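You operate a simulated robot arm through the tools that you are given. There is no shell and no other tool.

You run a simulated two-armed robot. Do the job below in one go: nothing can be reset, and whatever is moved stays where it is left.

## Task
Let the pressure off, put both couplings on their posts and switch off.
Fine: red on red, blue on blue; shut the yellow valve after the couplings; no oil spilt. Where these are worked on the way, their far stop is far enough and under half their travel is too little: yellow valve.

It is judged by the outcome, as a careful person would: the job done as asked, and still so three seconds after it is handed in. It fails if anything else is knocked over, pushed out of place, dropped, spilled or broken.

## Robot
Two 7-joint arms with fingered hands on one trunk that stands fixed in place. Base frame: the origin is at the foot of the trunk, x ahead of it, y to its left, z up. Readings come in m, degrees, newtons and seconds.
The left shoulder is at [0.027, 0.269, 1.022], the right one opposite. Payload 5 kg a hand.
Tool frame (each hand has its own): the origin (TCP) lies between the finger pads and is the grasp point; the fingertips stand 0.042 m ahead of it; z points along the fingers, y is the line along which they close. Largest opening 0.208 m; the body of the gripper starts 0.119 m behind the TCP. The gripper is a hand of 4 fingers: y runs from the thumb to the fingers, the wrist lies at [0, 0, -0.317] in the tool frame, and closing takes about 1.5 s.
Orientation is told as [roll, pitch, yaw] about the base's x, y, z axes, in that order, counted from this pose: with the fingers straight down and closing along the base's y, the tool's x points along the base's -x, its y along +y and its z along -z.

## Interface
- The arms move only by the tool step_arm. It takes "left_moves", "right_moves" or both (then of equal length, played together; a hand with none holds still); each is a list of rows, each an object (a shift or turn left out is 0, a gripper value left out holds the last) with "xyz": the shift along the base's x, y, z in m, a list of three; "angular": the turn, a rotation vector about the base's x, y, z in degrees, a list of three. In form: [{"xyz": [dx, dy, dz], "angular": [wx, wy, wz]}, ...]. A call has 1 to 20 rows; each row is the pose to reach, as a shift and turn from the pose commanded when the call began. "left_fingers" and "right_fingers" are, for a hand that has rows, the opening, from 0 (shut) to 1 (fully open), set as the call begins (left out, the last holds). Each row takes 0.2 s and may step no farther than 0.05 m and 8.6 degrees from the row before; otherwise, or with a gripper value out of range, the whole call is refused. Where a pose cannot be reached the arm comes as near as it can. A force on the tool above 40 N (or 10 N above the force at the start of the call, whichever is more), or a blocked arm, ends the call early, and 0.2 s more pass. Each finger travels about 0.153 m/s and halts on what it meets, pressing with about 24 N; the grip force reading is that of the motor and also rises with nothing between the fingers. The clock runs only during rows and for 0.2 s after the last one: add rows that repeat a pose to give the fingers time. It gives the time, the measured TCP pose, the force on the tool (base axes), the opening and the grip force at its end, in the units of the frame above (readings bear some noise), with the torque about the TCP (base axes, N m) and any sound that the robot's microphone picked up.
- Cameras (640 x 400 px; columns grow to the right, rows downward): "scene" is now at [0.1597, 0.047, 1.3038]; the picture's right is [0.51, -0.86, 0.00], its down [-0.35, -0.21, -0.91] and it looks along [0.79, 0.46, -0.41] (base axes); focal length 245 px, centre (320, 200). "left" rides on the left gripper at [-0.093, 0.001, -0.146] in its tool frame; the picture's right is [-0.01, -1.00, 0.00], its down [0.84, -0.01, -0.54] and it looks along [0.54, -0.01, 0.84] (tool axes); focal length 280 px, centre (320, 200). "right" rides on the right gripper at [0.093, 0.001, -0.146] in its tool frame; the picture's right is [-0.01, 1.00, 0.00], its down [-0.84, -0.01, -0.54] and it looks along [-0.54, -0.01, 0.84] (tool axes); focal length 280 px, centre (320, 200). There is no depth. A picture from a camera that has moved, and an enlarged one, comes with that camera's place and axes in the base frame and with its lens.
- get_image(camera): a new picture of that camera. It takes no simulated time.
- move_column(by): slides the trunk up (or, below 0, down) by that many m; the arms and the scene camera ride with it, the base frame stays. It gives what a move gives, with no picture.
- move_fingers(finger1, finger2, finger3, thumb_bend, hand): sets how far each is bent, from 0 (flat) to 1 (curled in); at 0.3 the hand is open as for a grip, at 0.7 the pads meet at the TCP. One left out holds its place. A second passes; each finger stops where it meets its share of the squeeze, and holds until it gets a number again. A gripper value or a shape takes the hand back. It gives what a move gives, with no picture; readings hold the bend of each and the force on the fingers (four entries, about 0 where the hand has none), thumb and palm.
- preshape(shape, hand): the hand has 4 fingers and takes this shape, open, in about a second: jaw (thumb against the fingers, like two jaws); tri (thumb and two fingers); tip (a fingertip pinch); poke (one finger out to press); point (the index stretched); flat (the hand flat); cup (the hand cupped); fist (a fist). The gripper value then closes the fingers along that shape, each until it touches; the sizes above hold for jaw. It gives what a move gives, with no picture.
- aim_head(pan, tilt): turns the head with the scene camera to pan (to the left, within 80 degrees either way) and tilt (down, from -29 to 69), counted from straight ahead of the robot. It gives what a move gives.
- enlarge(camera, box): a new picture of the part [left, top, right, bottom] of that camera's present view, enlarged. It takes no simulated time.
- job_done(): hands the job in; it is judged then, once.

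Places have to be worked out from the pictures, the camera data and where the tool is seen. Open the grippers and draw the arms clear of the work before you hand the job in, unless the task says otherwise.

The tools are called after "Emit:" as a command line: name --argument value ..., lists and objects as JSON in quotes. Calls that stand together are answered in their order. step_arm: Moves the arms, as the interface text tells. Its arguments: {"type":"object","properties":{"left_moves":{"type":"array","items":{"type":"object","properties":{"xyz":{"type":"array","items":{"type":"number"}},"angular":{"type":"array","items":{"type":"number"}}}}},"left_fingers":{"type":"number"},"right_moves":{"type":"array","items":{"type":"object","properties":{"xyz":{"type":"array","items":{"type":"number"}},"angular":{"type":"array","items":{"type":"number"}}}}},"right_fingers":{"type":"number"}},"required":[]} The other tools are called the same way: move_column (by) slides the trunk up or down; preshape (shape, hand) gives the hand a shape; move_fingers (finger1, finger2, finger3, thumb_bend, hand) moves the fingers one by one; aim_head (pan, tilt) turns the head that bears the scene camera; get_image (camera) takes a picture; enlarge (camera, box) takes an enlarged picture of a part of a camera's view; job_done () hands the job in.

At the start:

```text
t: 0.0
left_ee_pos: [0.4931, 0.4609, 1.1666]
left_tool_rot: [-0.1, 0.0, 25.9]
left_force: [0.0, -0.1, 0.2]
left_wrist_torque: [-0.01, 0.02, -0.01]
left_gripper_width: 0.2074
left_grip_force: 0.1
left_shape: jaw
left_bend: [0.3, 0.3, 0.3, 0.3]
left_finger forces: [0.1, 0.0, 0.0, 0.0, 0.1, 0.0]
right_ee_pos: [0.5708, 0.0005, 1.1731]
right_tool_rot: [0.0, 0.0, 25.7]
right_force: [-0.5, 0.5, 0.4]
right_wrist_torque: [-0.01, 0.02, 0.0]
right_gripper_width: 0.208
right_grip_force: 0.0
right_shape: jaw
right_bend: [0.3, 0.3, 0.3, 0.3]
right_finger forces: [0.0, 0.1, 0.0, 0.0, 0.1, 0.1]
trunk travel left (down, up): [-0.4, 0.221]
head pan, tilt: [30.5, 24.1]
```

scene: 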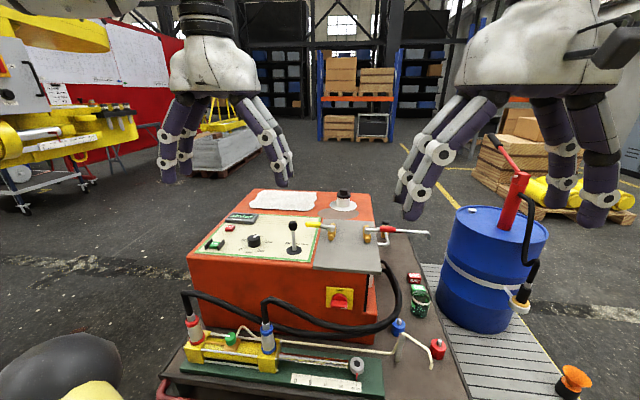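
right: 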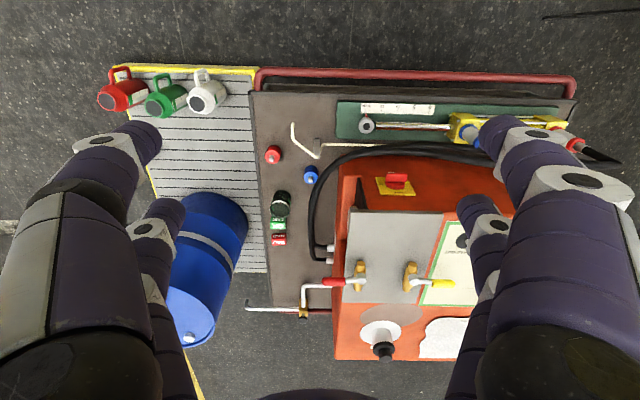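
left: 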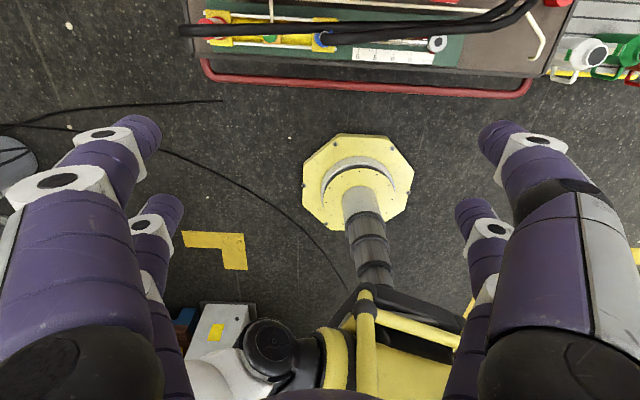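

The scene shows an orange hydraulic power pack with a yellow and a red valve, a control panel, a cylinder with two hoses (red and blue couplings), and red and blue posts. I'll take enlarged looks before moving.

Emit:
enlarge --camera "scene" --box '[180, 170, 440, 332]'

Emit:
enlarge --camera "scene" --box '[150, 270, 460, 400]'

Emit:
enlarge --camera "right" --box '[230, 60, 620, 380]'

```text
2.46 times, centred on (310, 251) of scene
camera zoom: at [0.1597, 0.047, 1.3038], right [0.51, -0.86, 0.0], down [-0.35, -0.21, -0.91], along [0.79, 0.46, -0.41], focal length 604 px, centre (345, 74)
```

zoom: 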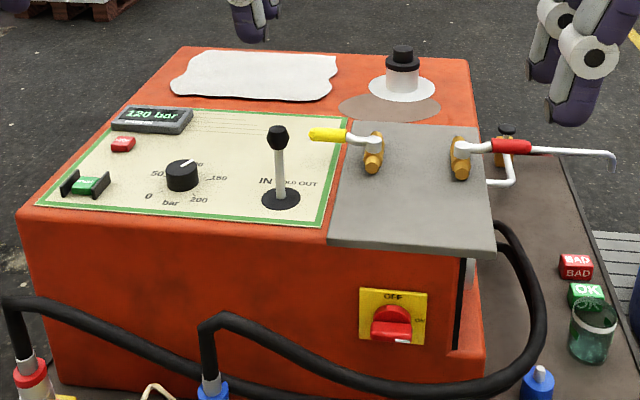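

```text
2.06 times, centred on (305, 335) of scene
camera zoom: at [0.1597, 0.047, 1.3038], right [0.51, -0.86, 0.0], down [-0.35, -0.21, -0.91], along [0.79, 0.46, -0.41], focal length 506 px, centre (351, -79)
```

zoom: 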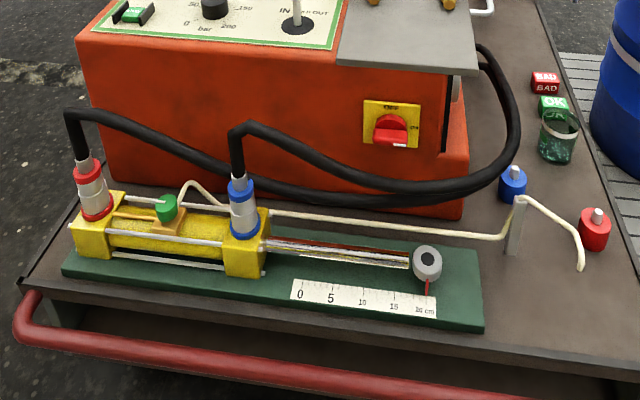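

```text
1.25 times, centred on (425, 220) of right
camera zoom: at [0.4859, -0.0394, 1.3201], right [-0.42, 0.91, 0.0], down [0.76, 0.36, 0.54], along [0.49, 0.23, -0.84], focal length 350 px, centre (189, 175)
```

zoom: 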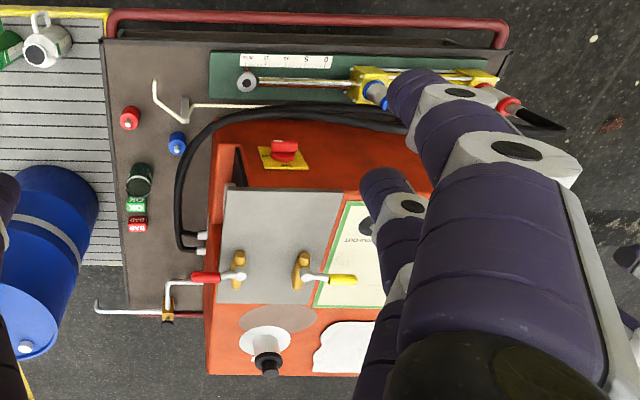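

Pressure display reads 120 bar. I look closer at the valves, switch, couplings and posts.

Emit:
enlarge --camera "scene" --box '[295, 185, 435, 272]'

Emit:
enlarge --camera "scene" --box '[195, 205, 325, 286]'

Emit:
enlarge --camera "scene" --box '[175, 305, 305, 386]'

Emit:
enlarge --camera "scene" --box '[310, 270, 460, 364]'

Emit:
enlarge --camera "right" --box '[250, 80, 400, 174]'

Emit:
enlarge --camera "right" --box '[320, 220, 480, 320]'

```text
4.57 times, centred on (365, 228) of scene
camera zoom: at [0.1597, 0.047, 1.3038], right [0.51, -0.86, 0.0], down [-0.35, -0.21, -0.91], along [0.79, 0.46, -0.41], focal length 1121 px, centre (114, 70)
```

zoom: 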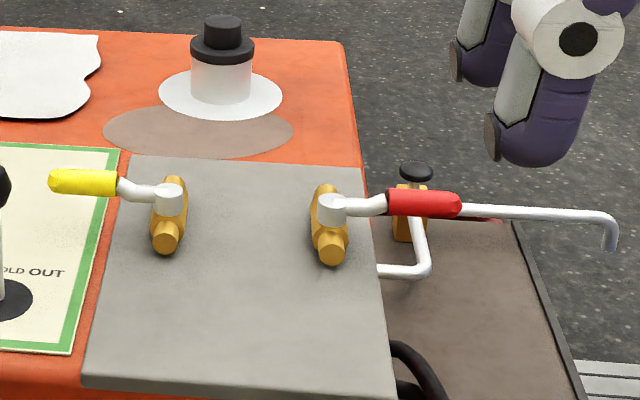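

```text
4.92 times, centred on (260, 246) of scene
camera zoom: at [0.1597, 0.047, 1.3038], right [0.51, -0.86, 0.0], down [-0.35, -0.21, -0.91], along [0.79, 0.46, -0.41], focal length 1208 px, centre (615, -24)
```

zoom: 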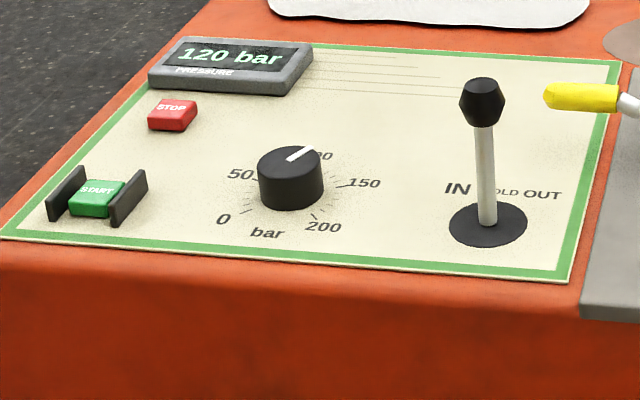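

```text
4.92 times, centred on (240, 346) of scene
camera zoom: at [0.1597, 0.047, 1.3038], right [0.51, -0.86, 0.0], down [-0.35, -0.21, -0.91], along [0.79, 0.46, -0.41], focal length 1208 px, centre (714, -516)
```

zoom: 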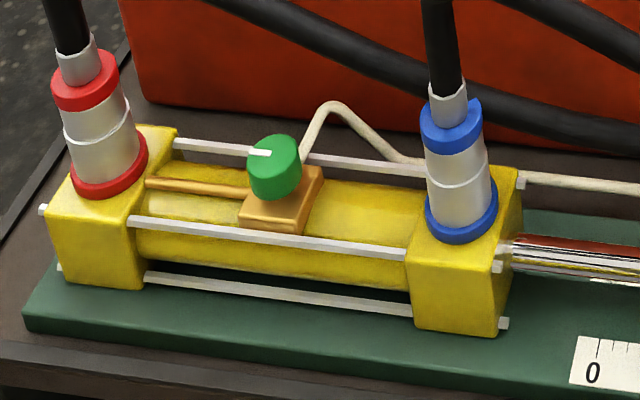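

```text
4.26 times, centred on (385, 317) of scene
camera zoom: at [0.1597, 0.047, 1.3038], right [0.51, -0.86, 0.0], down [-0.35, -0.21, -0.91], along [0.79, 0.46, -0.41], focal length 1044 px, centre (43, -298)
```

zoom: 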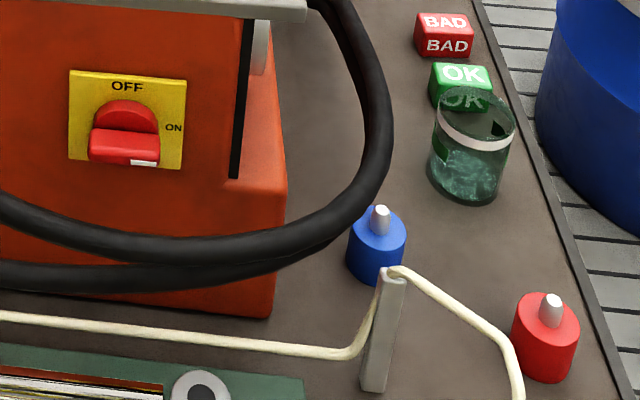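

```text
4.26 times, centred on (325, 127) of right
camera zoom: at [0.4859, -0.0394, 1.3201], right [-0.42, 0.91, 0.0], down [0.76, 0.36, 0.54], along [0.49, 0.23, -0.84], focal length 1193 px, centre (299, 511)
```

zoom: 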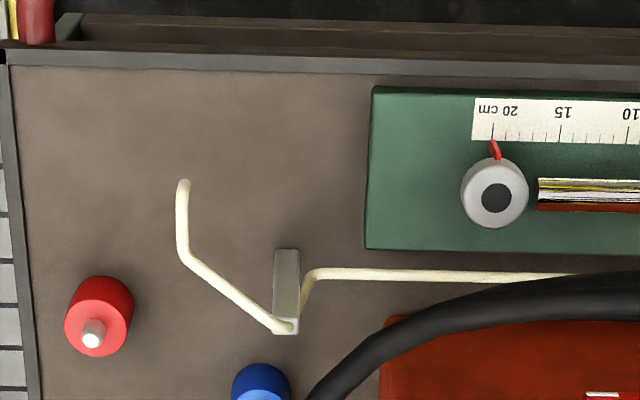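

```text
4.00 times, centred on (400, 270) of right
camera zoom: at [0.4859, -0.0394, 1.3201], right [-0.42, 0.91, 0.0], down [0.76, 0.36, 0.54], along [0.49, 0.23, -0.84], focal length 1122 px, centre (0, -80)
```

zoom: 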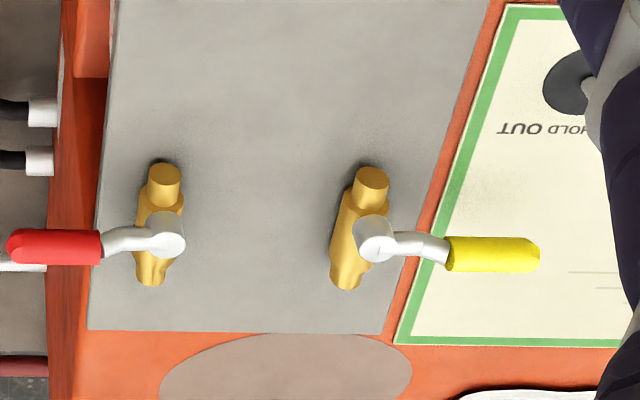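

I estimate: yellow valve pivot about (0.90, 0.43, 0.81) with the handle pointing along +y-ish, red post tip about (0.896, -0.020, 0.48), blue post tip about (0.90, 0.124, 0.49), trolley yaw about 25 deg. I aim the head lower for a better look at the front of the trolley.

Emit:
aim_head --pan 35 --tilt 42

Emit:
get_image --camera "scene"

Emit:
enlarge --camera "left" --box '[170, 0, 470, 100]'

```text
t: 0.8
left_ee_pos: [0.4935, 0.4622, 1.1685]
left_tool_rot: [0.0, -0.1, 25.9]
left_force: [-1.3, 0.1, -0.6]
left_wrist_torque: [-0.01, 0.03, 0.02]
left_gripper_width: 0.2081
left_grip_force: 0.0
left_shape: jaw
left_bend: [0.3, 0.3, 0.3, 0.3]
left_finger forces: [0.0, 0.0, 0.0, 0.0, 0.0, 0.1]
right_ee_pos: [0.5698, -0.0001, 1.173]
right_tool_rot: [0.0, 0.0, 25.9]
right_force: [0.4, 0.2, -0.1]
right_wrist_torque: [0.01, 0.01, -0.02]
right_gripper_width: 0.2078
right_grip_force: 0.1
right_shape: jaw
right_bend: [0.3, 0.3, 0.3, 0.3]
right_finger forces: [0.0, 0.0, 0.1, 0.1, 0.0, 0.0]
trunk travel left (down, up): [-0.4, 0.221]
head pan, tilt: [35.0, 42.0]
```

```text
taken
camera scene: at [0.1487, 0.0481, 1.2762], right [0.57, -0.82, 0.0], down [-0.55, -0.38, -0.74], along [0.61, 0.43, -0.67], focal length 245 px, centre (320, 200)
```

scene: 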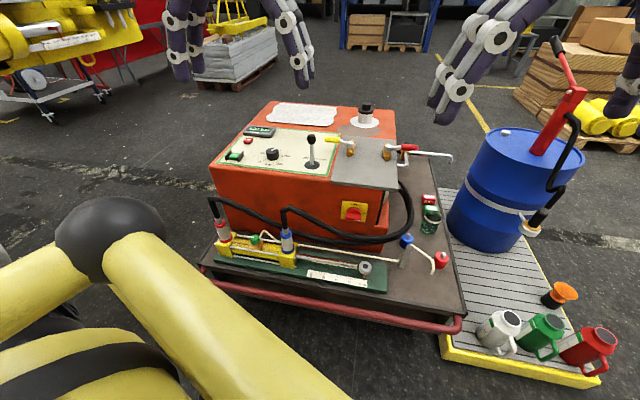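

```text
2.13 times, centred on (320, 50) of left
camera zoom: at [0.5782, 0.5043, 1.3145], right [0.45, -0.89, 0.0], down [-0.75, -0.38, 0.54], along [-0.48, -0.24, -0.84], focal length 598 px, centre (320, 520)
```

zoom: 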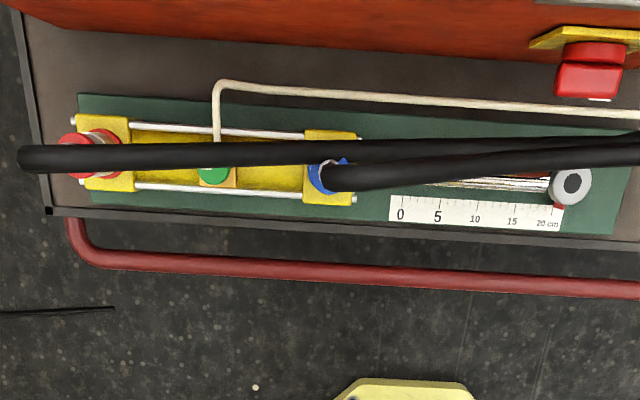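

The trolley is aligned at about 25 deg yaw; the joystick is near (0.736, 0.495, top z 0.89), so I'll work the yellow lever with a closed left hand pointing straight down. First I move the left hand above the lever at safe height to check reach and view.

Emit:
step_arm --left_moves '[{"xyz": [0.045, 0.004, -0.015]}, {"xyz": [0.09, 0.008, -0.03]}, {"xyz": [0.135, 0.012, -0.045]}, {"xyz": [0.18, 0.016, -0.06]}, {"xyz": [0.225, 0.02, -0.075]}, {"xyz": [0.27, 0.025, -0.09]}, {"xyz": [0.315, 0.03, -0.105]}, {"xyz": [0.345, 0.038, -0.12]}, {"xyz": [0.345, 0.038, -0.12]}]' --left_fingers 0

Emit:
aim_head --pan 28 --tilt 26

Emit:
get_image --camera "scene"

Emit:
get_image --camera "left"

Emit:
get_image --camera "right"

```text
t: 2.8
left_ee_pos: [0.8377, 0.4995, 1.0462]
left_tool_rot: [0.0, -0.1, 25.8]
left_force: [0.2, 0.4, 0.2]
left_wrist_torque: [0.01, -0.02, 0.01]
left_gripper_width: 0.0001
left_grip_force: 23.9
left_shape: jaw
left_bend: [0.7, 0.7, 0.7, 0.7]
left_finger forces: [0.0, 0.0, 0.0, 0.0, 0.0, 0.0]
right_ee_pos: [0.5704, 0.0005, 1.174]
right_tool_rot: [0.1, 0.0, 25.7]
right_force: [0.1, -0.9, -0.2]
right_wrist_torque: [0.02, -0.06, -0.02]
right_gripper_width: 0.2079
right_grip_force: 0.0
right_shape: jaw
right_bend: [0.3, 0.3, 0.3, 0.3]
right_finger forces: [0.0, 0.0, 0.1, 0.1, 0.0, 0.1]
trunk travel left (down, up): [-0.4, 0.221]
head pan, tilt: [35.0, 42.0]
```

```text
t: 3.6
left_ee_pos: [0.8375, 0.4995, 1.0439]
left_tool_rot: [0.1, 0.0, 25.9]
left_force: [-0.5, 0.0, 0.4]
left_wrist_torque: [-0.02, 0.02, -0.01]
left_gripper_width: 0.0002
left_grip_force: 23.4
left_shape: jaw
left_bend: [0.7, 0.7, 0.7, 0.7]
left_finger forces: [0.0, 0.1, 0.1, 0.1, 0.1, 0.0]
right_ee_pos: [0.5706, -0.0003, 1.1739]
right_tool_rot: [0.0, 0.0, 25.8]
right_force: [0.4, 0.1, -0.4]
right_wrist_torque: [-0.03, 0.0, 0.03]
right_gripper_width: 0.2082
right_grip_force: 0.1
right_shape: jaw
right_bend: [0.3, 0.3, 0.3, 0.3]
right_finger forces: [0.0, 0.0, 0.0, 0.0, 0.1, 0.1]
trunk travel left (down, up): [-0.4, 0.221]
head pan, tilt: [28.0, 26.0]
```

```text
taken
camera scene: at [0.1612, 0.0432, 1.3007], right [0.47, -0.88, 0.0], down [-0.39, -0.21, -0.9], along [0.79, 0.42, -0.44], focal length 245 px, centre (320, 200)
```

scene: 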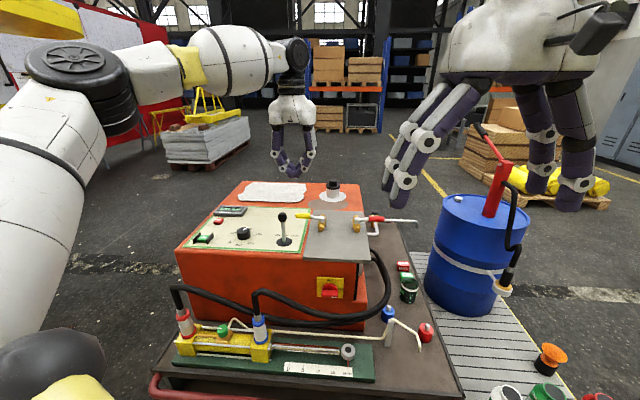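

```text
taken
camera left: at [0.9227, 0.5417, 1.1923], right [0.45, -0.89, 0.0], down [-0.75, -0.38, 0.54], along [-0.48, -0.24, -0.84], focal length 280 px, centre (320, 200)
```

left: 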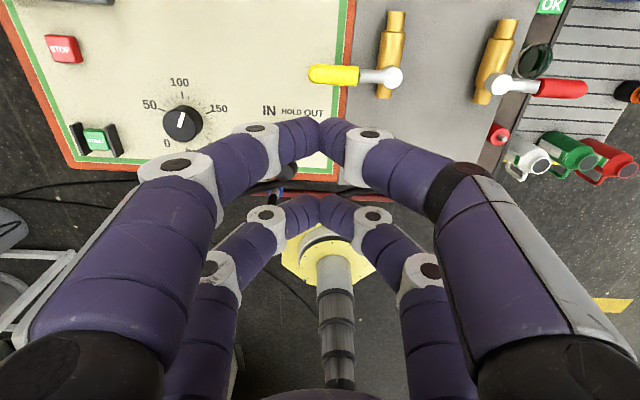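

```text
taken
camera right: at [0.4859, -0.0395, 1.3202], right [-0.42, 0.91, 0.0], down [0.76, 0.36, 0.54], along [0.49, 0.23, -0.84], focal length 280 px, centre (320, 200)
```

right: 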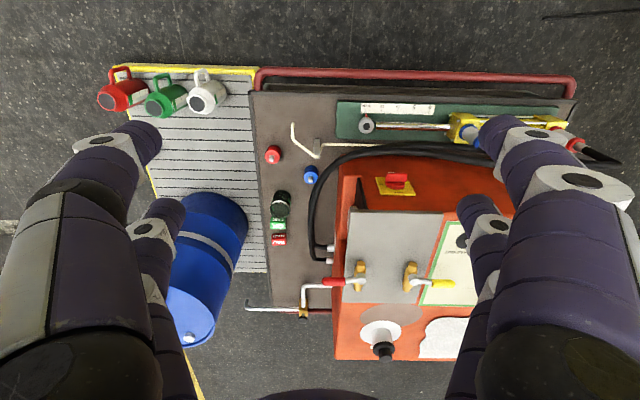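

The closed fingers form two pairs about 0.058 m apart front-to-back, leaving a ~0.038 m slot that can straddle the lever. The lever's grip centre I judge at (0.879, 0.499, 0.82); I move over it and descend partway, then check.

Emit:
step_arm --left_moves '[{"xyz": [0.02, 0, -0.03]}, {"xyz": [0.0415, 0, -0.06]}, {"xyz": [0.0415, 0, -0.1]}, {"xyz": [0.0415, 0, -0.14]}, {"xyz": [0.0415, 0, -0.14]}]'

Emit:
get_image --camera "left"

Emit:
enlarge --camera "scene" --box '[220, 120, 420, 260]'

Emit:
enlarge --camera "right" --box '[320, 200, 520, 340]'

```text
t: 4.8
left_ee_pos: [0.8784, 0.4996, 0.9091]
left_tool_rot: [0.0, -0.1, 26.0]
left_force: [-0.3, 0.2, 1.1]
left_wrist_torque: [0.01, -0.04, 0.01]
left_gripper_width: 0.0001
left_grip_force: 24.3
left_shape: jaw
left_bend: [0.7, 0.7, 0.7, 0.7]
left_finger forces: [0.1, 0.0, 0.1, 0.0, 0.1, 0.0]
right_ee_pos: [0.5699, 0.0006, 1.1743]
right_tool_rot: [0.0, -0.1, 25.7]
right_force: [-0.7, -0.1, 0.8]
right_wrist_torque: [0.03, -0.06, 0.0]
right_gripper_width: 0.2081
right_grip_force: 0.2
right_shape: jaw
right_bend: [0.3, 0.3, 0.3, 0.3]
right_finger forces: [0.0, 0.1, 0.0, 0.1, 0.0, 0.0]
trunk travel left (down, up): [-0.4, 0.221]
head pan, tilt: [28.0, 26.0]
```

```text
taken
camera left: at [0.9634, 0.5418, 1.0565], right [0.45, -0.89, 0.0], down [-0.75, -0.38, 0.54], along [-0.48, -0.24, -0.84], focal length 280 px, centre (320, 200)
```

left: 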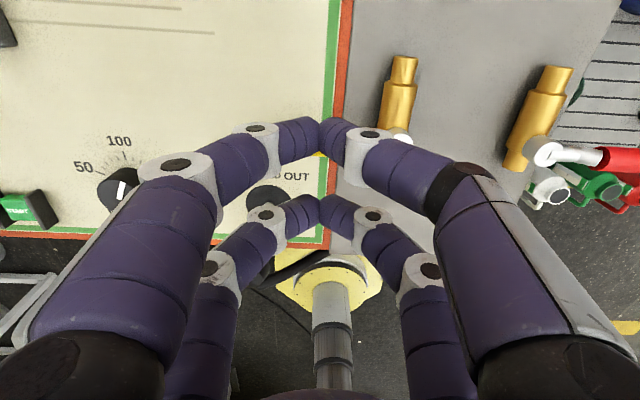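

```text
2.86 times, centred on (320, 190) of scene
camera zoom: at [0.1608, 0.0431, 1.3011], right [0.47, -0.88, 0.0], down [-0.39, -0.21, -0.9], along [0.79, 0.42, -0.44], focal length 701 px, centre (320, 229)
```

zoom: 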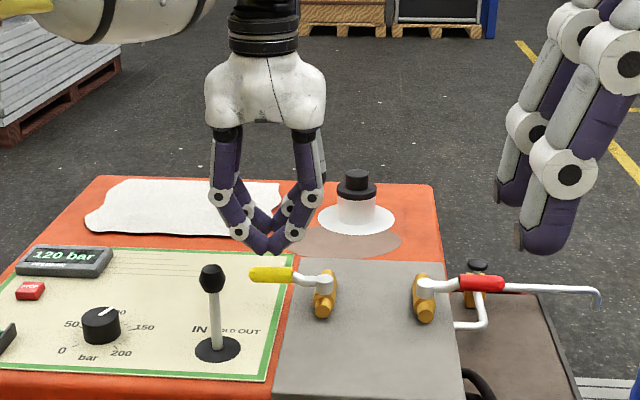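

```text
2.86 times, centred on (420, 270) of right
camera zoom: at [0.4852, -0.0397, 1.3208], right [-0.42, 0.91, 0.0], down [0.76, 0.36, 0.54], along [0.49, 0.23, -0.84], focal length 801 px, centre (34, 0)
```

zoom: 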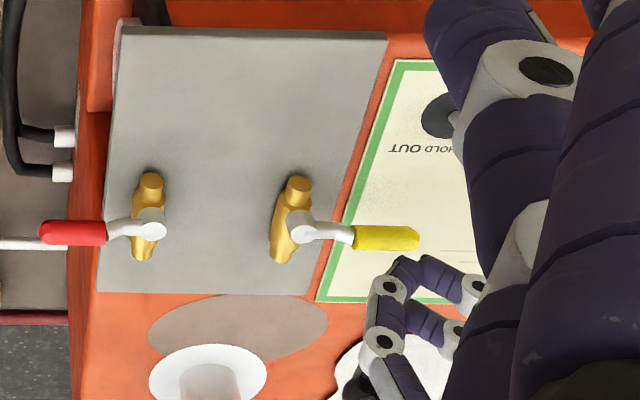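

Projecting my estimate into both pictures matches the yellow grip within a few pixels, so the hand is centred over it. I lower so the finger pairs straddle the lever.

Emit:
step_arm --left_moves '[{"xyz": [0.0, 0, -0.02]}, {"xyz": [0.0, 0, -0.04]}, {"xyz": [0.0, 0, -0.055]}, {"xyz": [0.0, 0, -0.068]}, {"xyz": [0.0, 0, -0.068]}]'

Emit:
get_image --camera "left"

Emit:
enlarge --camera "scene" --box '[250, 150, 390, 250]'

Emit:
enlarge --camera "right" --box '[380, 230, 500, 310]'

```text
t: 6.0
left_ee_pos: [0.8793, 0.499, 0.8389]
left_tool_rot: [0.0, -0.1, 25.8]
left_force: [-0.4, -0.5, -0.5]
left_wrist_torque: [0.01, 0.01, -0.01]
left_gripper_width: 0.0
left_grip_force: 24.4
left_shape: jaw
left_bend: [0.7, 0.7, 0.7, 0.7]
left_finger forces: [0.1, 0.0, 0.0, 0.1, 0.1, 0.0]
right_ee_pos: [0.5716, 0.0001, 1.174]
right_tool_rot: [-0.1, 0.0, 25.8]
right_force: [0.1, -0.1, 0.6]
right_wrist_torque: [0.0, 0.0, -0.02]
right_gripper_width: 0.2076
right_grip_force: 0.1
right_shape: jaw
right_bend: [0.3, 0.3, 0.3, 0.3]
right_finger forces: [0.0, 0.0, 0.0, 0.0, 0.0, 0.1]
trunk travel left (down, up): [-0.4, 0.221]
head pan, tilt: [28.0, 26.0]
```

```text
taken
camera left: at [0.9643, 0.5426, 0.9865], right [0.45, -0.89, 0.0], down [-0.75, -0.38, 0.54], along [-0.48, -0.24, -0.84], focal length 280 px, centre (320, 200)
```

left: 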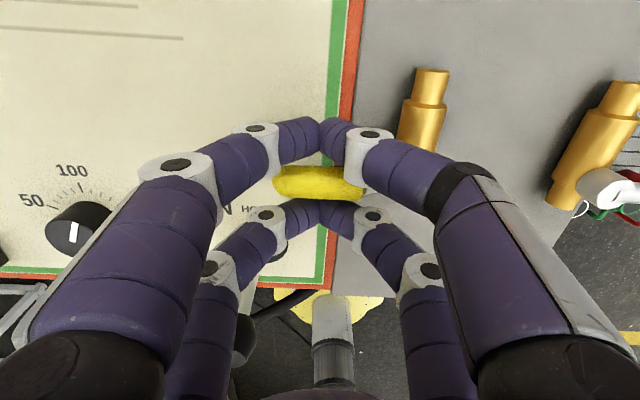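

```text
4.00 times, centred on (320, 200) of scene
camera zoom: at [0.1611, 0.0431, 1.3009], right [0.47, -0.88, 0.0], down [-0.39, -0.21, -0.9], along [0.79, 0.42, -0.44], focal length 981 px, centre (320, 200)
```

zoom: 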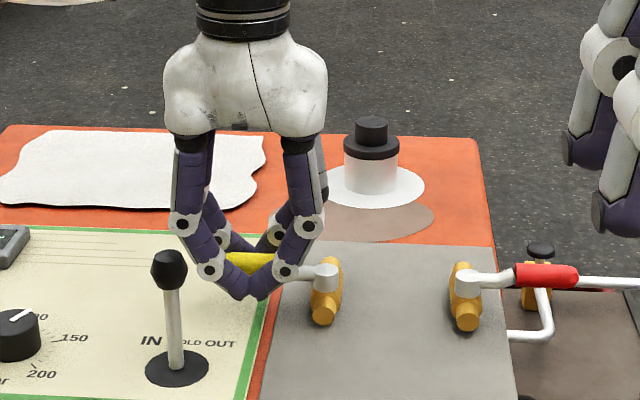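

```text
5.00 times, centred on (440, 270) of right
camera zoom: at [0.4857, -0.0395, 1.3203], right [-0.42, 0.91, 0.0], down [0.76, 0.36, 0.54], along [0.49, 0.23, -0.84], focal length 1402 px, centre (-280, -150)
```

zoom: 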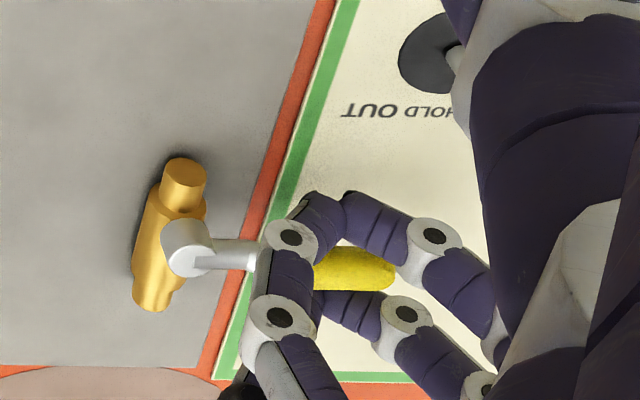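

The lever sits cleanly between the two finger pairs with no force. I try turning it toward the robot (counter-clockwise from above) by about 20 deg along its arc, watching the force.

Emit:
step_arm --left_moves '[{"xyz": [-0.0058, -0.0029, 0], "angular": [0, 0, 5]}, {"xyz": [-0.0113, -0.0064, 0], "angular": [0, 0, 10]}, {"xyz": [-0.0165, -0.0103, 0], "angular": [0, 0, 15]}, {"xyz": [-0.0214, -0.0146, 0], "angular": [0, 0, 20]}]'

Emit:
get_image --camera "left"

Emit:
enlarge --camera "scene" --box '[200, 150, 400, 270]'

```text
t: 7.0
left_ee_pos: [0.858, 0.4862, 0.8396]
left_tool_rot: [-0.1, -0.2, 45.9]
left_force: [1.4, 0.9, 0.8]
left_wrist_torque: [0.03, -0.02, -0.04]
left_gripper_width: 0.0001
left_grip_force: 24.6
left_shape: jaw
left_bend: [0.7, 0.7, 0.7, 0.7]
left_finger forces: [0.0, 0.1, 0.0, 0.0, 0.0, 0.0]
right_ee_pos: [0.5711, -0.0008, 1.1729]
right_tool_rot: [0.0, 0.0, 25.9]
right_force: [0.3, 0.2, 0.1]
right_wrist_torque: [0.04, 0.01, 0.04]
right_gripper_width: 0.2079
right_grip_force: 0.1
right_shape: jaw
right_bend: [0.3, 0.3, 0.3, 0.3]
right_finger forces: [0.0, 0.1, 0.1, 0.0, 0.0, 0.1]
trunk travel left (down, up): [-0.4, 0.221]
head pan, tilt: [28.0, 26.0]
```

```text
taken
camera left: at [0.9237, 0.5545, 0.9869], right [0.73, -0.68, 0.0], down [-0.58, -0.61, 0.54], along [-0.37, -0.39, -0.84], focal length 280 px, centre (320, 200)
```

left: 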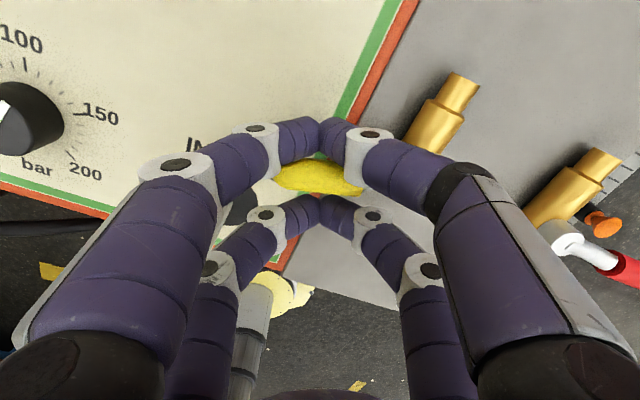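

```text
3.20 times, centred on (300, 210) of scene
camera zoom: at [0.1613, 0.0433, 1.3008], right [0.47, -0.88, 0.0], down [-0.39, -0.21, -0.9], along [0.79, 0.42, -0.44], focal length 785 px, centre (384, 168)
```

zoom: 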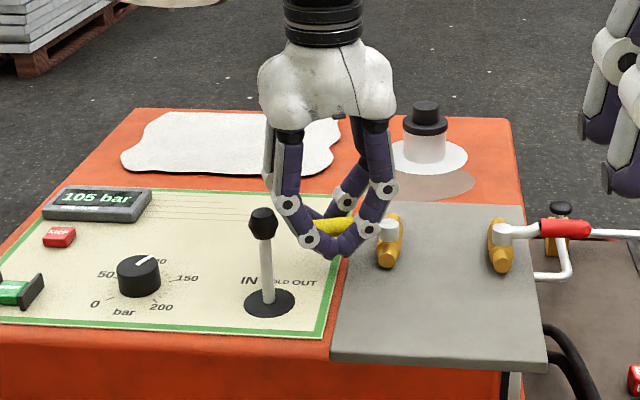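

The display has dropped to 105 bar, so this is the opening direction. The joystick at about (0.75, 0.50) is close to the hand's path, so I slide inward along the lever to r = 0.05 m first and turn a bit further, then check clearance.

Emit:
step_arm --left_moves '[{"xyz": [0.0087, -0.0096, 0]}, {"xyz": [0.0173, -0.0192, 0]}, {"xyz": [0.0131, -0.0237, 0], "angular": [0, 0, 7]}, {"xyz": [0.0096, -0.0287, 0], "angular": [0, 0, 14]}]'

Emit:
get_image --camera "left"

Emit:
enlarge --camera "scene" --box '[200, 150, 400, 270]'

Emit:
enlarge --camera "right" --box '[380, 220, 500, 300]'

```text
t: 8.0
left_ee_pos: [0.868, 0.4583, 0.838]
left_tool_rot: [0.0, -0.1, 60.1]
left_force: [0.3, 2.7, -1.0]
left_wrist_torque: [0.04, -0.06, -0.07]
left_gripper_width: 0.0001
left_grip_force: 24.3
left_shape: jaw
left_bend: [0.7, 0.7, 0.7, 0.7]
left_finger forces: [0.0, 0.0, 0.0, 0.0, 0.0, 0.1]
right_ee_pos: [0.5712, 0.0013, 1.1743]
right_tool_rot: [0.0, 0.0, 25.9]
right_force: [-0.6, 0.4, -1.2]
right_wrist_torque: [0.02, -0.02, 0.0]
right_gripper_width: 0.2077
right_grip_force: 0.1
right_shape: jaw
right_bend: [0.3, 0.3, 0.3, 0.3]
right_finger forces: [0.0, 0.0, 0.0, 0.0, 0.0, 0.0]
trunk travel left (down, up): [-0.4, 0.221]
head pan, tilt: [28.0, 26.0]
```

```text
taken
camera left: at [0.9153, 0.5395, 0.9856], right [0.87, -0.49, 0.0], down [-0.41, -0.74, 0.54], along [-0.26, -0.47, -0.84], focal length 280 px, centre (320, 200)
```

left: 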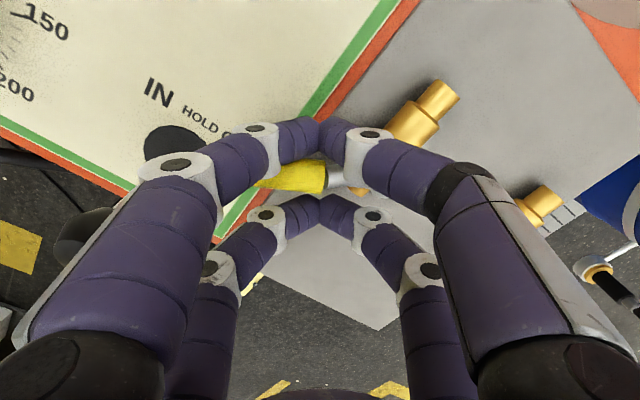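

```text
3.20 times, centred on (300, 210) of scene
camera zoom: at [0.1612, 0.0435, 1.3008], right [0.47, -0.88, 0.0], down [-0.39, -0.21, -0.9], along [0.79, 0.42, -0.44], focal length 785 px, centre (384, 168)
```

zoom: 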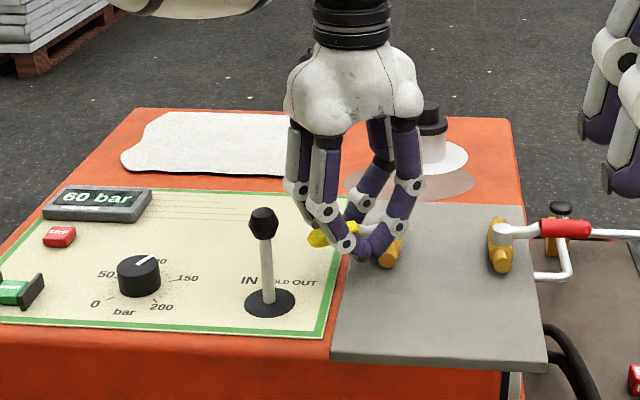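

```text
5.00 times, centred on (440, 260) of right
camera zoom: at [0.4859, -0.0391, 1.3201], right [-0.42, 0.91, 0.0], down [0.76, 0.36, 0.54], along [0.49, 0.23, -0.84], focal length 1402 px, centre (-280, -100)
```

zoom: 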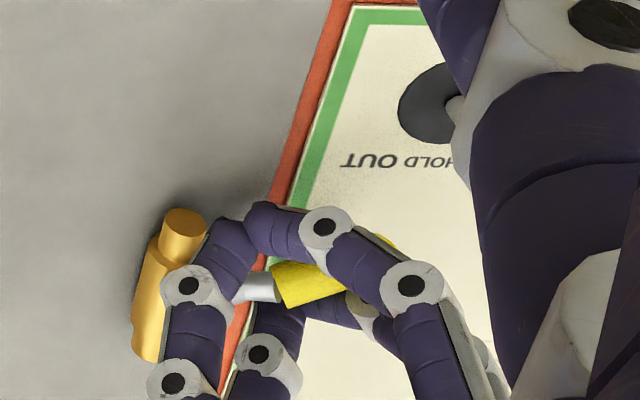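

Pressure is down to 60 bar, and the knuckles still clear the joystick. I continue turning to about 76 deg, then extend outward on the lever and push toward the far stop.

Emit:
step_arm --left_moves '[{"xyz": [-0.0029, -0.0054, 0], "angular": [0, 0, 7]}, {"xyz": [-0.0052, -0.011, 0], "angular": [0, 0, 14]}, {"xyz": [-0.0067, -0.017, 0], "angular": [0, 0, 21]}, {"xyz": [-0.0075, -0.023, 0], "angular": [0, 0, 28]}, {"xyz": [-0.0075, -0.0291, 0], "angular": [0, 0, 35]}, {"xyz": [-0.0068, -0.0352, 0], "angular": [0, 0, 42]}]'

Emit:
get_image --camera "left"

Emit:
enlarge --camera "scene" --box '[200, 150, 400, 270]'

Emit:
enlarge --camera "right" --box '[380, 220, 500, 300]'

```text
t: 9.4
left_ee_pos: [0.863, 0.4196, 0.8383]
left_tool_rot: [0.0, -0.1, 101.9]
left_force: [-0.2, 1.0, -1.0]
left_wrist_torque: [-0.01, -0.03, -0.05]
left_gripper_width: 0.0
left_grip_force: 24.1
left_shape: jaw
left_bend: [0.7, 0.7, 0.7, 0.7]
left_finger forces: [0.0, 0.0, 0.0, 0.1, 0.0, 0.0]
right_ee_pos: [0.571, 0.0003, 1.1739]
right_tool_rot: [0.0, -0.1, 25.8]
right_force: [0.3, 0.5, -0.5]
right_wrist_torque: [0.0, -0.01, -0.01]
right_gripper_width: 0.2077
right_grip_force: 0.0
right_shape: jaw
right_bend: [0.3, 0.3, 0.3, 0.3]
right_finger forces: [0.0, 0.0, 0.0, 0.0, 0.1, 0.0]
trunk travel left (down, up): [-0.4, 0.221]
head pan, tilt: [28.0, 26.0]
```

```text
taken
camera left: at [0.8424, 0.5125, 0.9859], right [0.98, 0.22, 0.0], down [0.19, -0.82, 0.54], along [0.12, -0.52, -0.84], focal length 280 px, centre (320, 200)
```

left: 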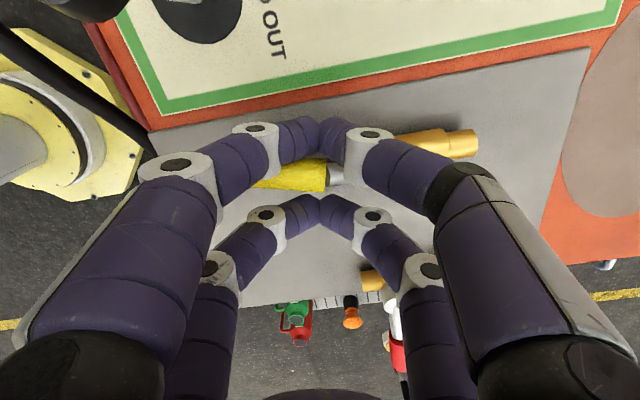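

```text
3.20 times, centred on (300, 210) of scene
camera zoom: at [0.1613, 0.0433, 1.3007], right [0.47, -0.88, 0.0], down [-0.39, -0.21, -0.9], along [0.79, 0.42, -0.44], focal length 785 px, centre (384, 168)
```

zoom: 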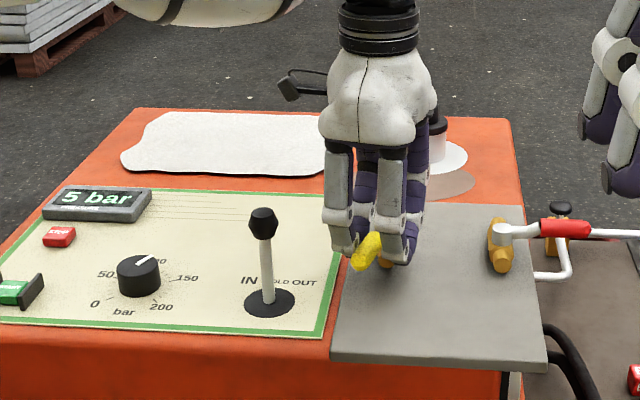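

```text
5.00 times, centred on (440, 260) of right
camera zoom: at [0.486, -0.0393, 1.32], right [-0.42, 0.91, 0.0], down [0.76, 0.36, 0.54], along [0.49, 0.23, -0.84], focal length 1402 px, centre (-280, -100)
```

zoom: 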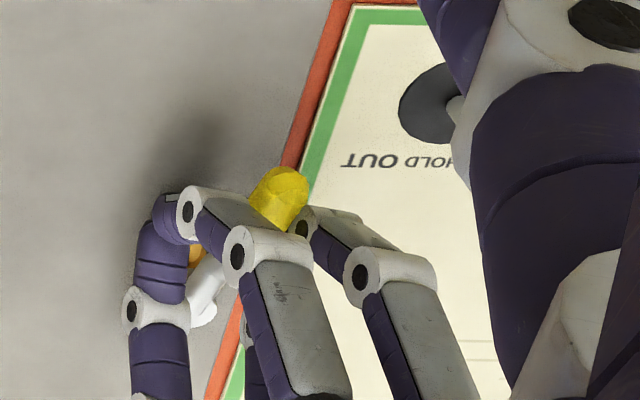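

Only 5 bar left. I extend outward along the lever and push on to the far stop.

Emit:
step_arm --left_moves '[{"xyz": [-0.013, -0.0031, 0]}, {"xyz": [-0.026, -0.0062, 0]}, {"xyz": [-0.0235, -0.0143, 0], "angular": [0, 0, 6.4]}, {"xyz": [-0.0198, -0.0226, 0], "angular": [0, 0, 13.4]}, {"xyz": [-0.0159, -0.0294, 0], "angular": [0, 0, 18]}, {"xyz": [-0.0121, -0.0348, 0], "angular": [0, 0, 20]}]'

Emit:
get_image --camera "left"

Emit:
enlarge --camera "scene" --box '[200, 150, 400, 270]'

Emit:
enlarge --camera "right" --box '[380, 220, 500, 300]'

```text
t: 10.8
left_ee_pos: [0.8435, 0.3978, 0.8386]
left_tool_rot: [0.1, -0.8, 122.0]
left_force: [-20.6, 26.6, 5.2]
left_wrist_torque: [0.7, 0.62, -0.63]
left_gripper_width: 0.0
left_grip_force: 23.6
left_shape: jaw
left_bend: [0.7, 0.7, 0.7, 0.7]
left_finger forces: [57.8, 0.0, 0.0, 0.0, 0.1, 0.1]
right_ee_pos: [0.5701, 0.0006, 1.1729]
right_tool_rot: [0.1, -0.1, 25.8]
right_force: [0.2, -1.9, 0.1]
right_wrist_torque: [0.12, 0.03, -0.02]
right_gripper_width: 0.2079
right_grip_force: 0.0
right_shape: jaw
right_bend: [0.3, 0.3, 0.3, 0.3]
right_finger forces: [0.1, 0.0, 0.0, 0.0, 0.0, 0.0]
trunk travel left (down, up): [-0.4, 0.221]
head pan, tilt: [28.0, 26.0]
stopped in row 6 (left hand): the force on the tool passed its limit at 45 N (the readings are from after the stop); the commanded pose is now the measured one
```

```text
taken
camera left: at [0.7966, 0.4748, 0.9872], right [0.84, 0.54, 0.0], down [0.46, -0.71, 0.53], along [0.28, -0.44, -0.85], focal length 280 px, centre (320, 200)
```

left: 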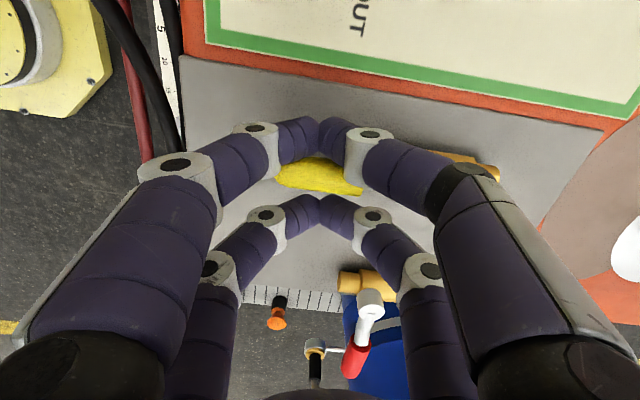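

```text
3.20 times, centred on (300, 210) of scene
camera zoom: at [0.1602, 0.0435, 1.301], right [0.47, -0.88, 0.0], down [-0.39, -0.21, -0.9], along [0.79, 0.42, -0.44], focal length 785 px, centre (384, 168)
```

zoom: 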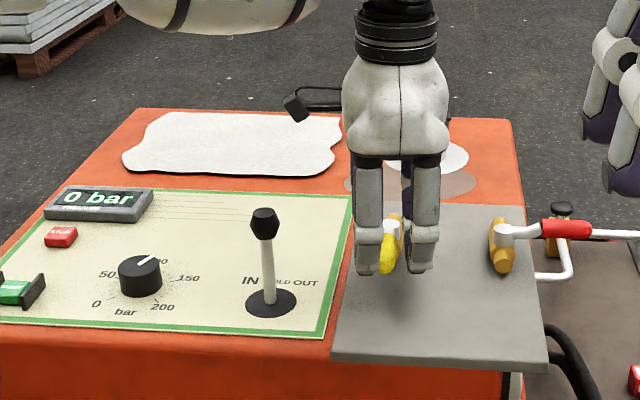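

```text
5.00 times, centred on (440, 260) of right
camera zoom: at [0.4852, -0.0389, 1.3206], right [-0.42, 0.91, 0.0], down [0.76, 0.36, 0.54], along [0.49, 0.23, -0.84], focal length 1402 px, centre (-280, -100)
```

zoom: 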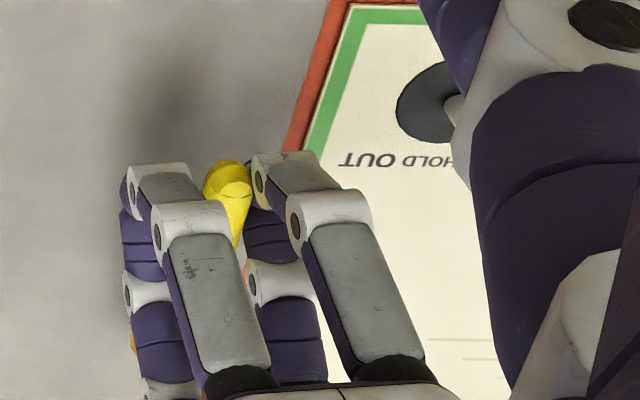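

The display now reads 0 bar and the lever hit its far stop. I back off slightly, lift the hand clear and turn the yaw back.

Emit:
step_arm --left_moves '[{"xyz": [-0.003, 0.006, 0]}, {"xyz": [-0.003, 0.006, 0.04]}, {"xyz": [-0.003, 0.006, 0.08]}, {"xyz": [-0.003, 0.006, 0.12]}, {"xyz": [-0.003, 0.006, 0.16]}, {"xyz": [-0.02, 0.01, 0.2], "angular": [0, 0, -8]}, {"xyz": [-0.05, 0.015, 0.23], "angular": [0, 0, -16]}, {"xyz": [-0.09, 0.03, 0.25], "angular": [0, 0, -24]}, {"xyz": [-0.13, 0.05, 0.25], "angular": [0, 0, -32]}, {"xyz": [-0.17, 0.07, 0.25], "angular": [0, 0, -40]}, {"xyz": [-0.21, 0.09, 0.25], "angular": [0, 0, -48]}, {"xyz": [-0.25, 0.11, 0.25], "angular": [0, 0, -56]}, {"xyz": [-0.29, 0.13, 0.25], "angular": [0, 0, -64]}, {"xyz": [-0.33, 0.15, 0.25], "angular": [0, 0, -72]}, {"xyz": [-0.37, 0.17, 0.25], "angular": [0, 0, -80]}, {"xyz": [-0.41, 0.19, 0.25], "angular": [0, 0, -88]}, {"xyz": [-0.44, 0.2, 0.25], "angular": [0, 0, -96]}]'

Emit:
aim_head --pan 38 --tilt 38

Emit:
get_image --camera "scene"

Emit:
get_image --camera "left"

Emit:
get_image --camera "right"

```text
t: 14.4
left_ee_pos: [0.4045, 0.5926, 1.0903]
left_tool_rot: [0.0, -0.5, 25.7]
left_force: [-0.5, -0.4, -0.7]
left_wrist_torque: [-0.03, -0.01, 0.0]
left_gripper_width: 0.0001
left_grip_force: 24.0
left_shape: jaw
left_bend: [0.7, 0.7, 0.7, 0.7]
left_finger forces: [0.0, 0.0, 0.0, 0.1, 0.0, 0.0]
right_ee_pos: [0.5705, 0.0008, 1.1727]
right_tool_rot: [-0.1, 0.0, 25.8]
right_force: [-0.5, 0.7, 0.0]
right_wrist_torque: [-0.1, -0.08, 0.0]
right_gripper_width: 0.2081
right_grip_force: 0.1
right_shape: jaw
right_bend: [0.3, 0.3, 0.3, 0.3]
right_finger forces: [0.0, 0.0, 0.1, 0.0, 0.1, 0.0]
trunk travel left (down, up): [-0.4, 0.221]
head pan, tilt: [28.0, 26.0]
```

```text
t: 15.2
left_ee_pos: [0.4043, 0.5915, 1.0889]
left_tool_rot: [0.0, -0.5, 25.9]
left_force: [-0.2, 0.1, -0.5]
left_wrist_torque: [-0.05, 0.0, 0.01]
left_gripper_width: 0.0002
left_grip_force: 24.3
left_shape: jaw
left_bend: [0.7, 0.7, 0.7, 0.7]
left_finger forces: [0.0, 0.1, 0.0, 0.1, 0.0, 0.0]
right_ee_pos: [0.5711, 0.0012, 1.1736]
right_tool_rot: [0.0, 0.0, 25.8]
right_force: [-0.4, 0.9, 0.3]
right_wrist_torque: [-0.03, 0.03, -0.03]
right_gripper_width: 0.2079
right_grip_force: 0.0
right_shape: jaw
right_bend: [0.3, 0.3, 0.3, 0.3]
right_finger forces: [0.1, 0.0, 0.0, 0.1, 0.1, 0.1]
trunk travel left (down, up): [-0.4, 0.221]
head pan, tilt: [38.0, 38.0]
```

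```text
taken
camera scene: at [0.1482, 0.0533, 1.2821], right [0.62, -0.79, 0.0], down [-0.48, -0.38, -0.79], along [0.62, 0.48, -0.62], focal length 245 px, centre (320, 200)
```

scene: 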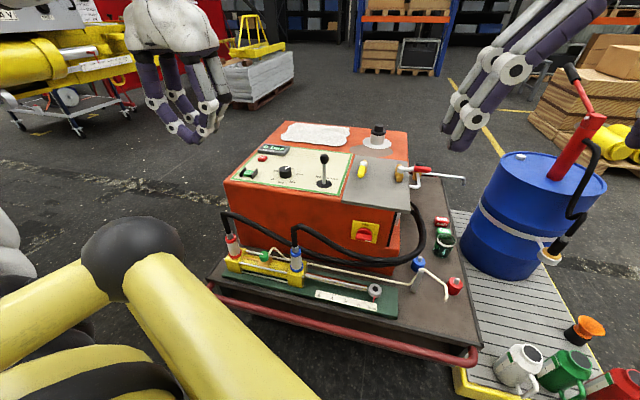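

```text
taken
camera left: at [0.489, 0.6341, 1.2378], right [0.45, -0.89, 0.0], down [-0.76, -0.38, 0.53], along [-0.47, -0.24, -0.85], focal length 280 px, centre (320, 200)
```

left: 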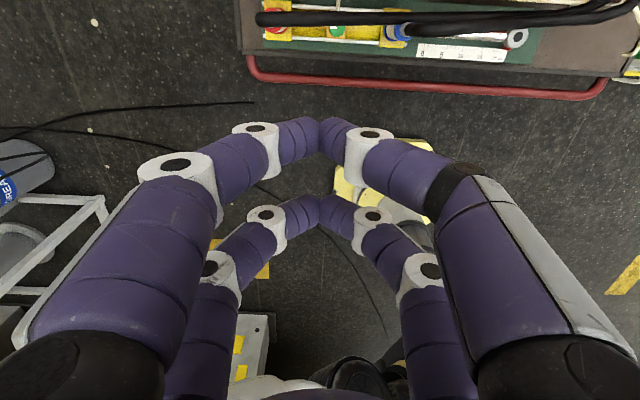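

```text
taken
camera right: at [0.4858, -0.0392, 1.3201], right [-0.42, 0.91, 0.0], down [0.76, 0.36, 0.54], along [0.49, 0.23, -0.84], focal length 280 px, centre (320, 200)
```

right: 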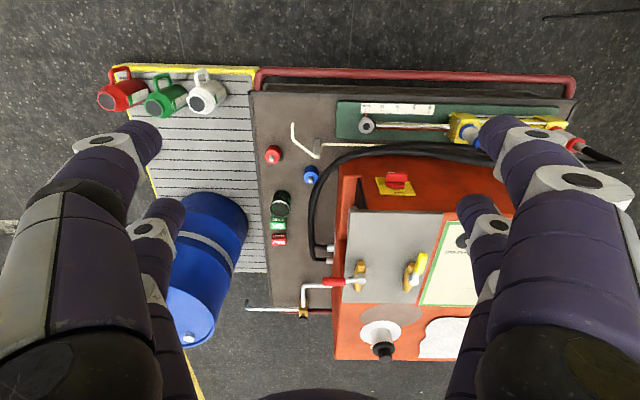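

The yellow lever is open and pressure is 0. Now I tilt the left hand 45 deg forward along the trolley axis and bring it in front of the red coupling, opening about 0.09 m, to get a close look.

Emit:
step_arm --left_moves '[{"xyz": [-0.01, 0.01, -0.03], "angular": [3.2, -6.8, 0]}, {"xyz": [-0.02, 0.02, -0.06], "angular": [6.4, -13.6, 0]}, {"xyz": [-0.03, 0.03, -0.1], "angular": [9.5, -20.4, 0]}, {"xyz": [-0.035, 0.045, -0.14], "angular": [12.7, -27.2, 0]}, {"xyz": [-0.04, 0.055, -0.18], "angular": [15.9, -34.0, 0]}, {"xyz": [-0.044, 0.065, -0.22], "angular": [19.1, -40.8, 0]}, {"xyz": [-0.044, 0.075, -0.26], "angular": [19.1, -40.8, 0]}, {"xyz": [-0.044, 0.083, -0.3], "angular": [19.1, -40.8, 0]}, {"xyz": [-0.044, 0.083, -0.32], "angular": [19.1, -40.8, 0]}, {"xyz": [-0.044, 0.083, -0.32], "angular": [19.1, -40.8, 0]}]' --left_fingers 0.45

Emit:
get_image --camera "left"

Emit:
get_image --camera "scene"

```text
t: 15.9
left_ee_pos: [0.3776, 0.6048, 0.9545]
left_tool_rot: [5.1, -10.4, 23.2]
left_force: [-1.8, -1.8, 1.9]
left_wrist_torque: [0.24, -0.26, -0.03]
left_gripper_width: 0.0933
left_grip_force: 0.1
left_shape: jaw
left_bend: [0.73, 0.73, 0.73, 0.7]
left_finger forces: [0.1, 0.1, 0.0, 0.0, 0.1, 0.0]
right_ee_pos: [0.5669, -0.0036, 1.1793]
right_tool_rot: [0.1, -0.5, 25.7]
right_force: [-3.3, -2.7, 1.7]
right_wrist_torque: [0.42, -0.45, -0.04]
right_gripper_width: 0.2078
right_grip_force: 0.1
right_shape: jaw
right_bend: [0.3, 0.3, 0.3, 0.3]
right_finger forces: [0.0, 0.0, 0.0, 0.1, 0.0, 0.0]
trunk travel left (down, up): [-0.4, 0.221]
head pan, tilt: [38.0, 38.0]
stopped in row 3 (left hand): the force on the tool passed its limit at 49 N (the readings are from after the stop); the commanded pose is now the measured one
```

```text
taken
camera left: at [0.445, 0.6215, 1.1157], right [0.42, -0.9, -0.08], down [-0.83, -0.42, 0.38], along [-0.38, -0.09, -0.92], focal length 280 px, centre (320, 200)
```

left: 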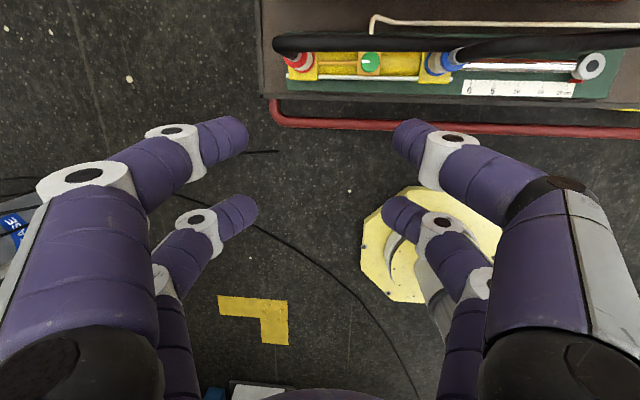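

```text
taken
camera scene: at [0.1453, 0.0505, 1.283], right [0.62, -0.79, 0.0], down [-0.48, -0.38, -0.79], along [0.62, 0.49, -0.61], focal length 245 px, centre (320, 200)
```

scene: 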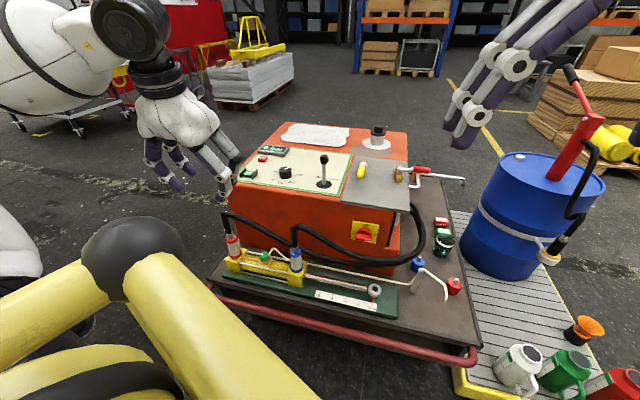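

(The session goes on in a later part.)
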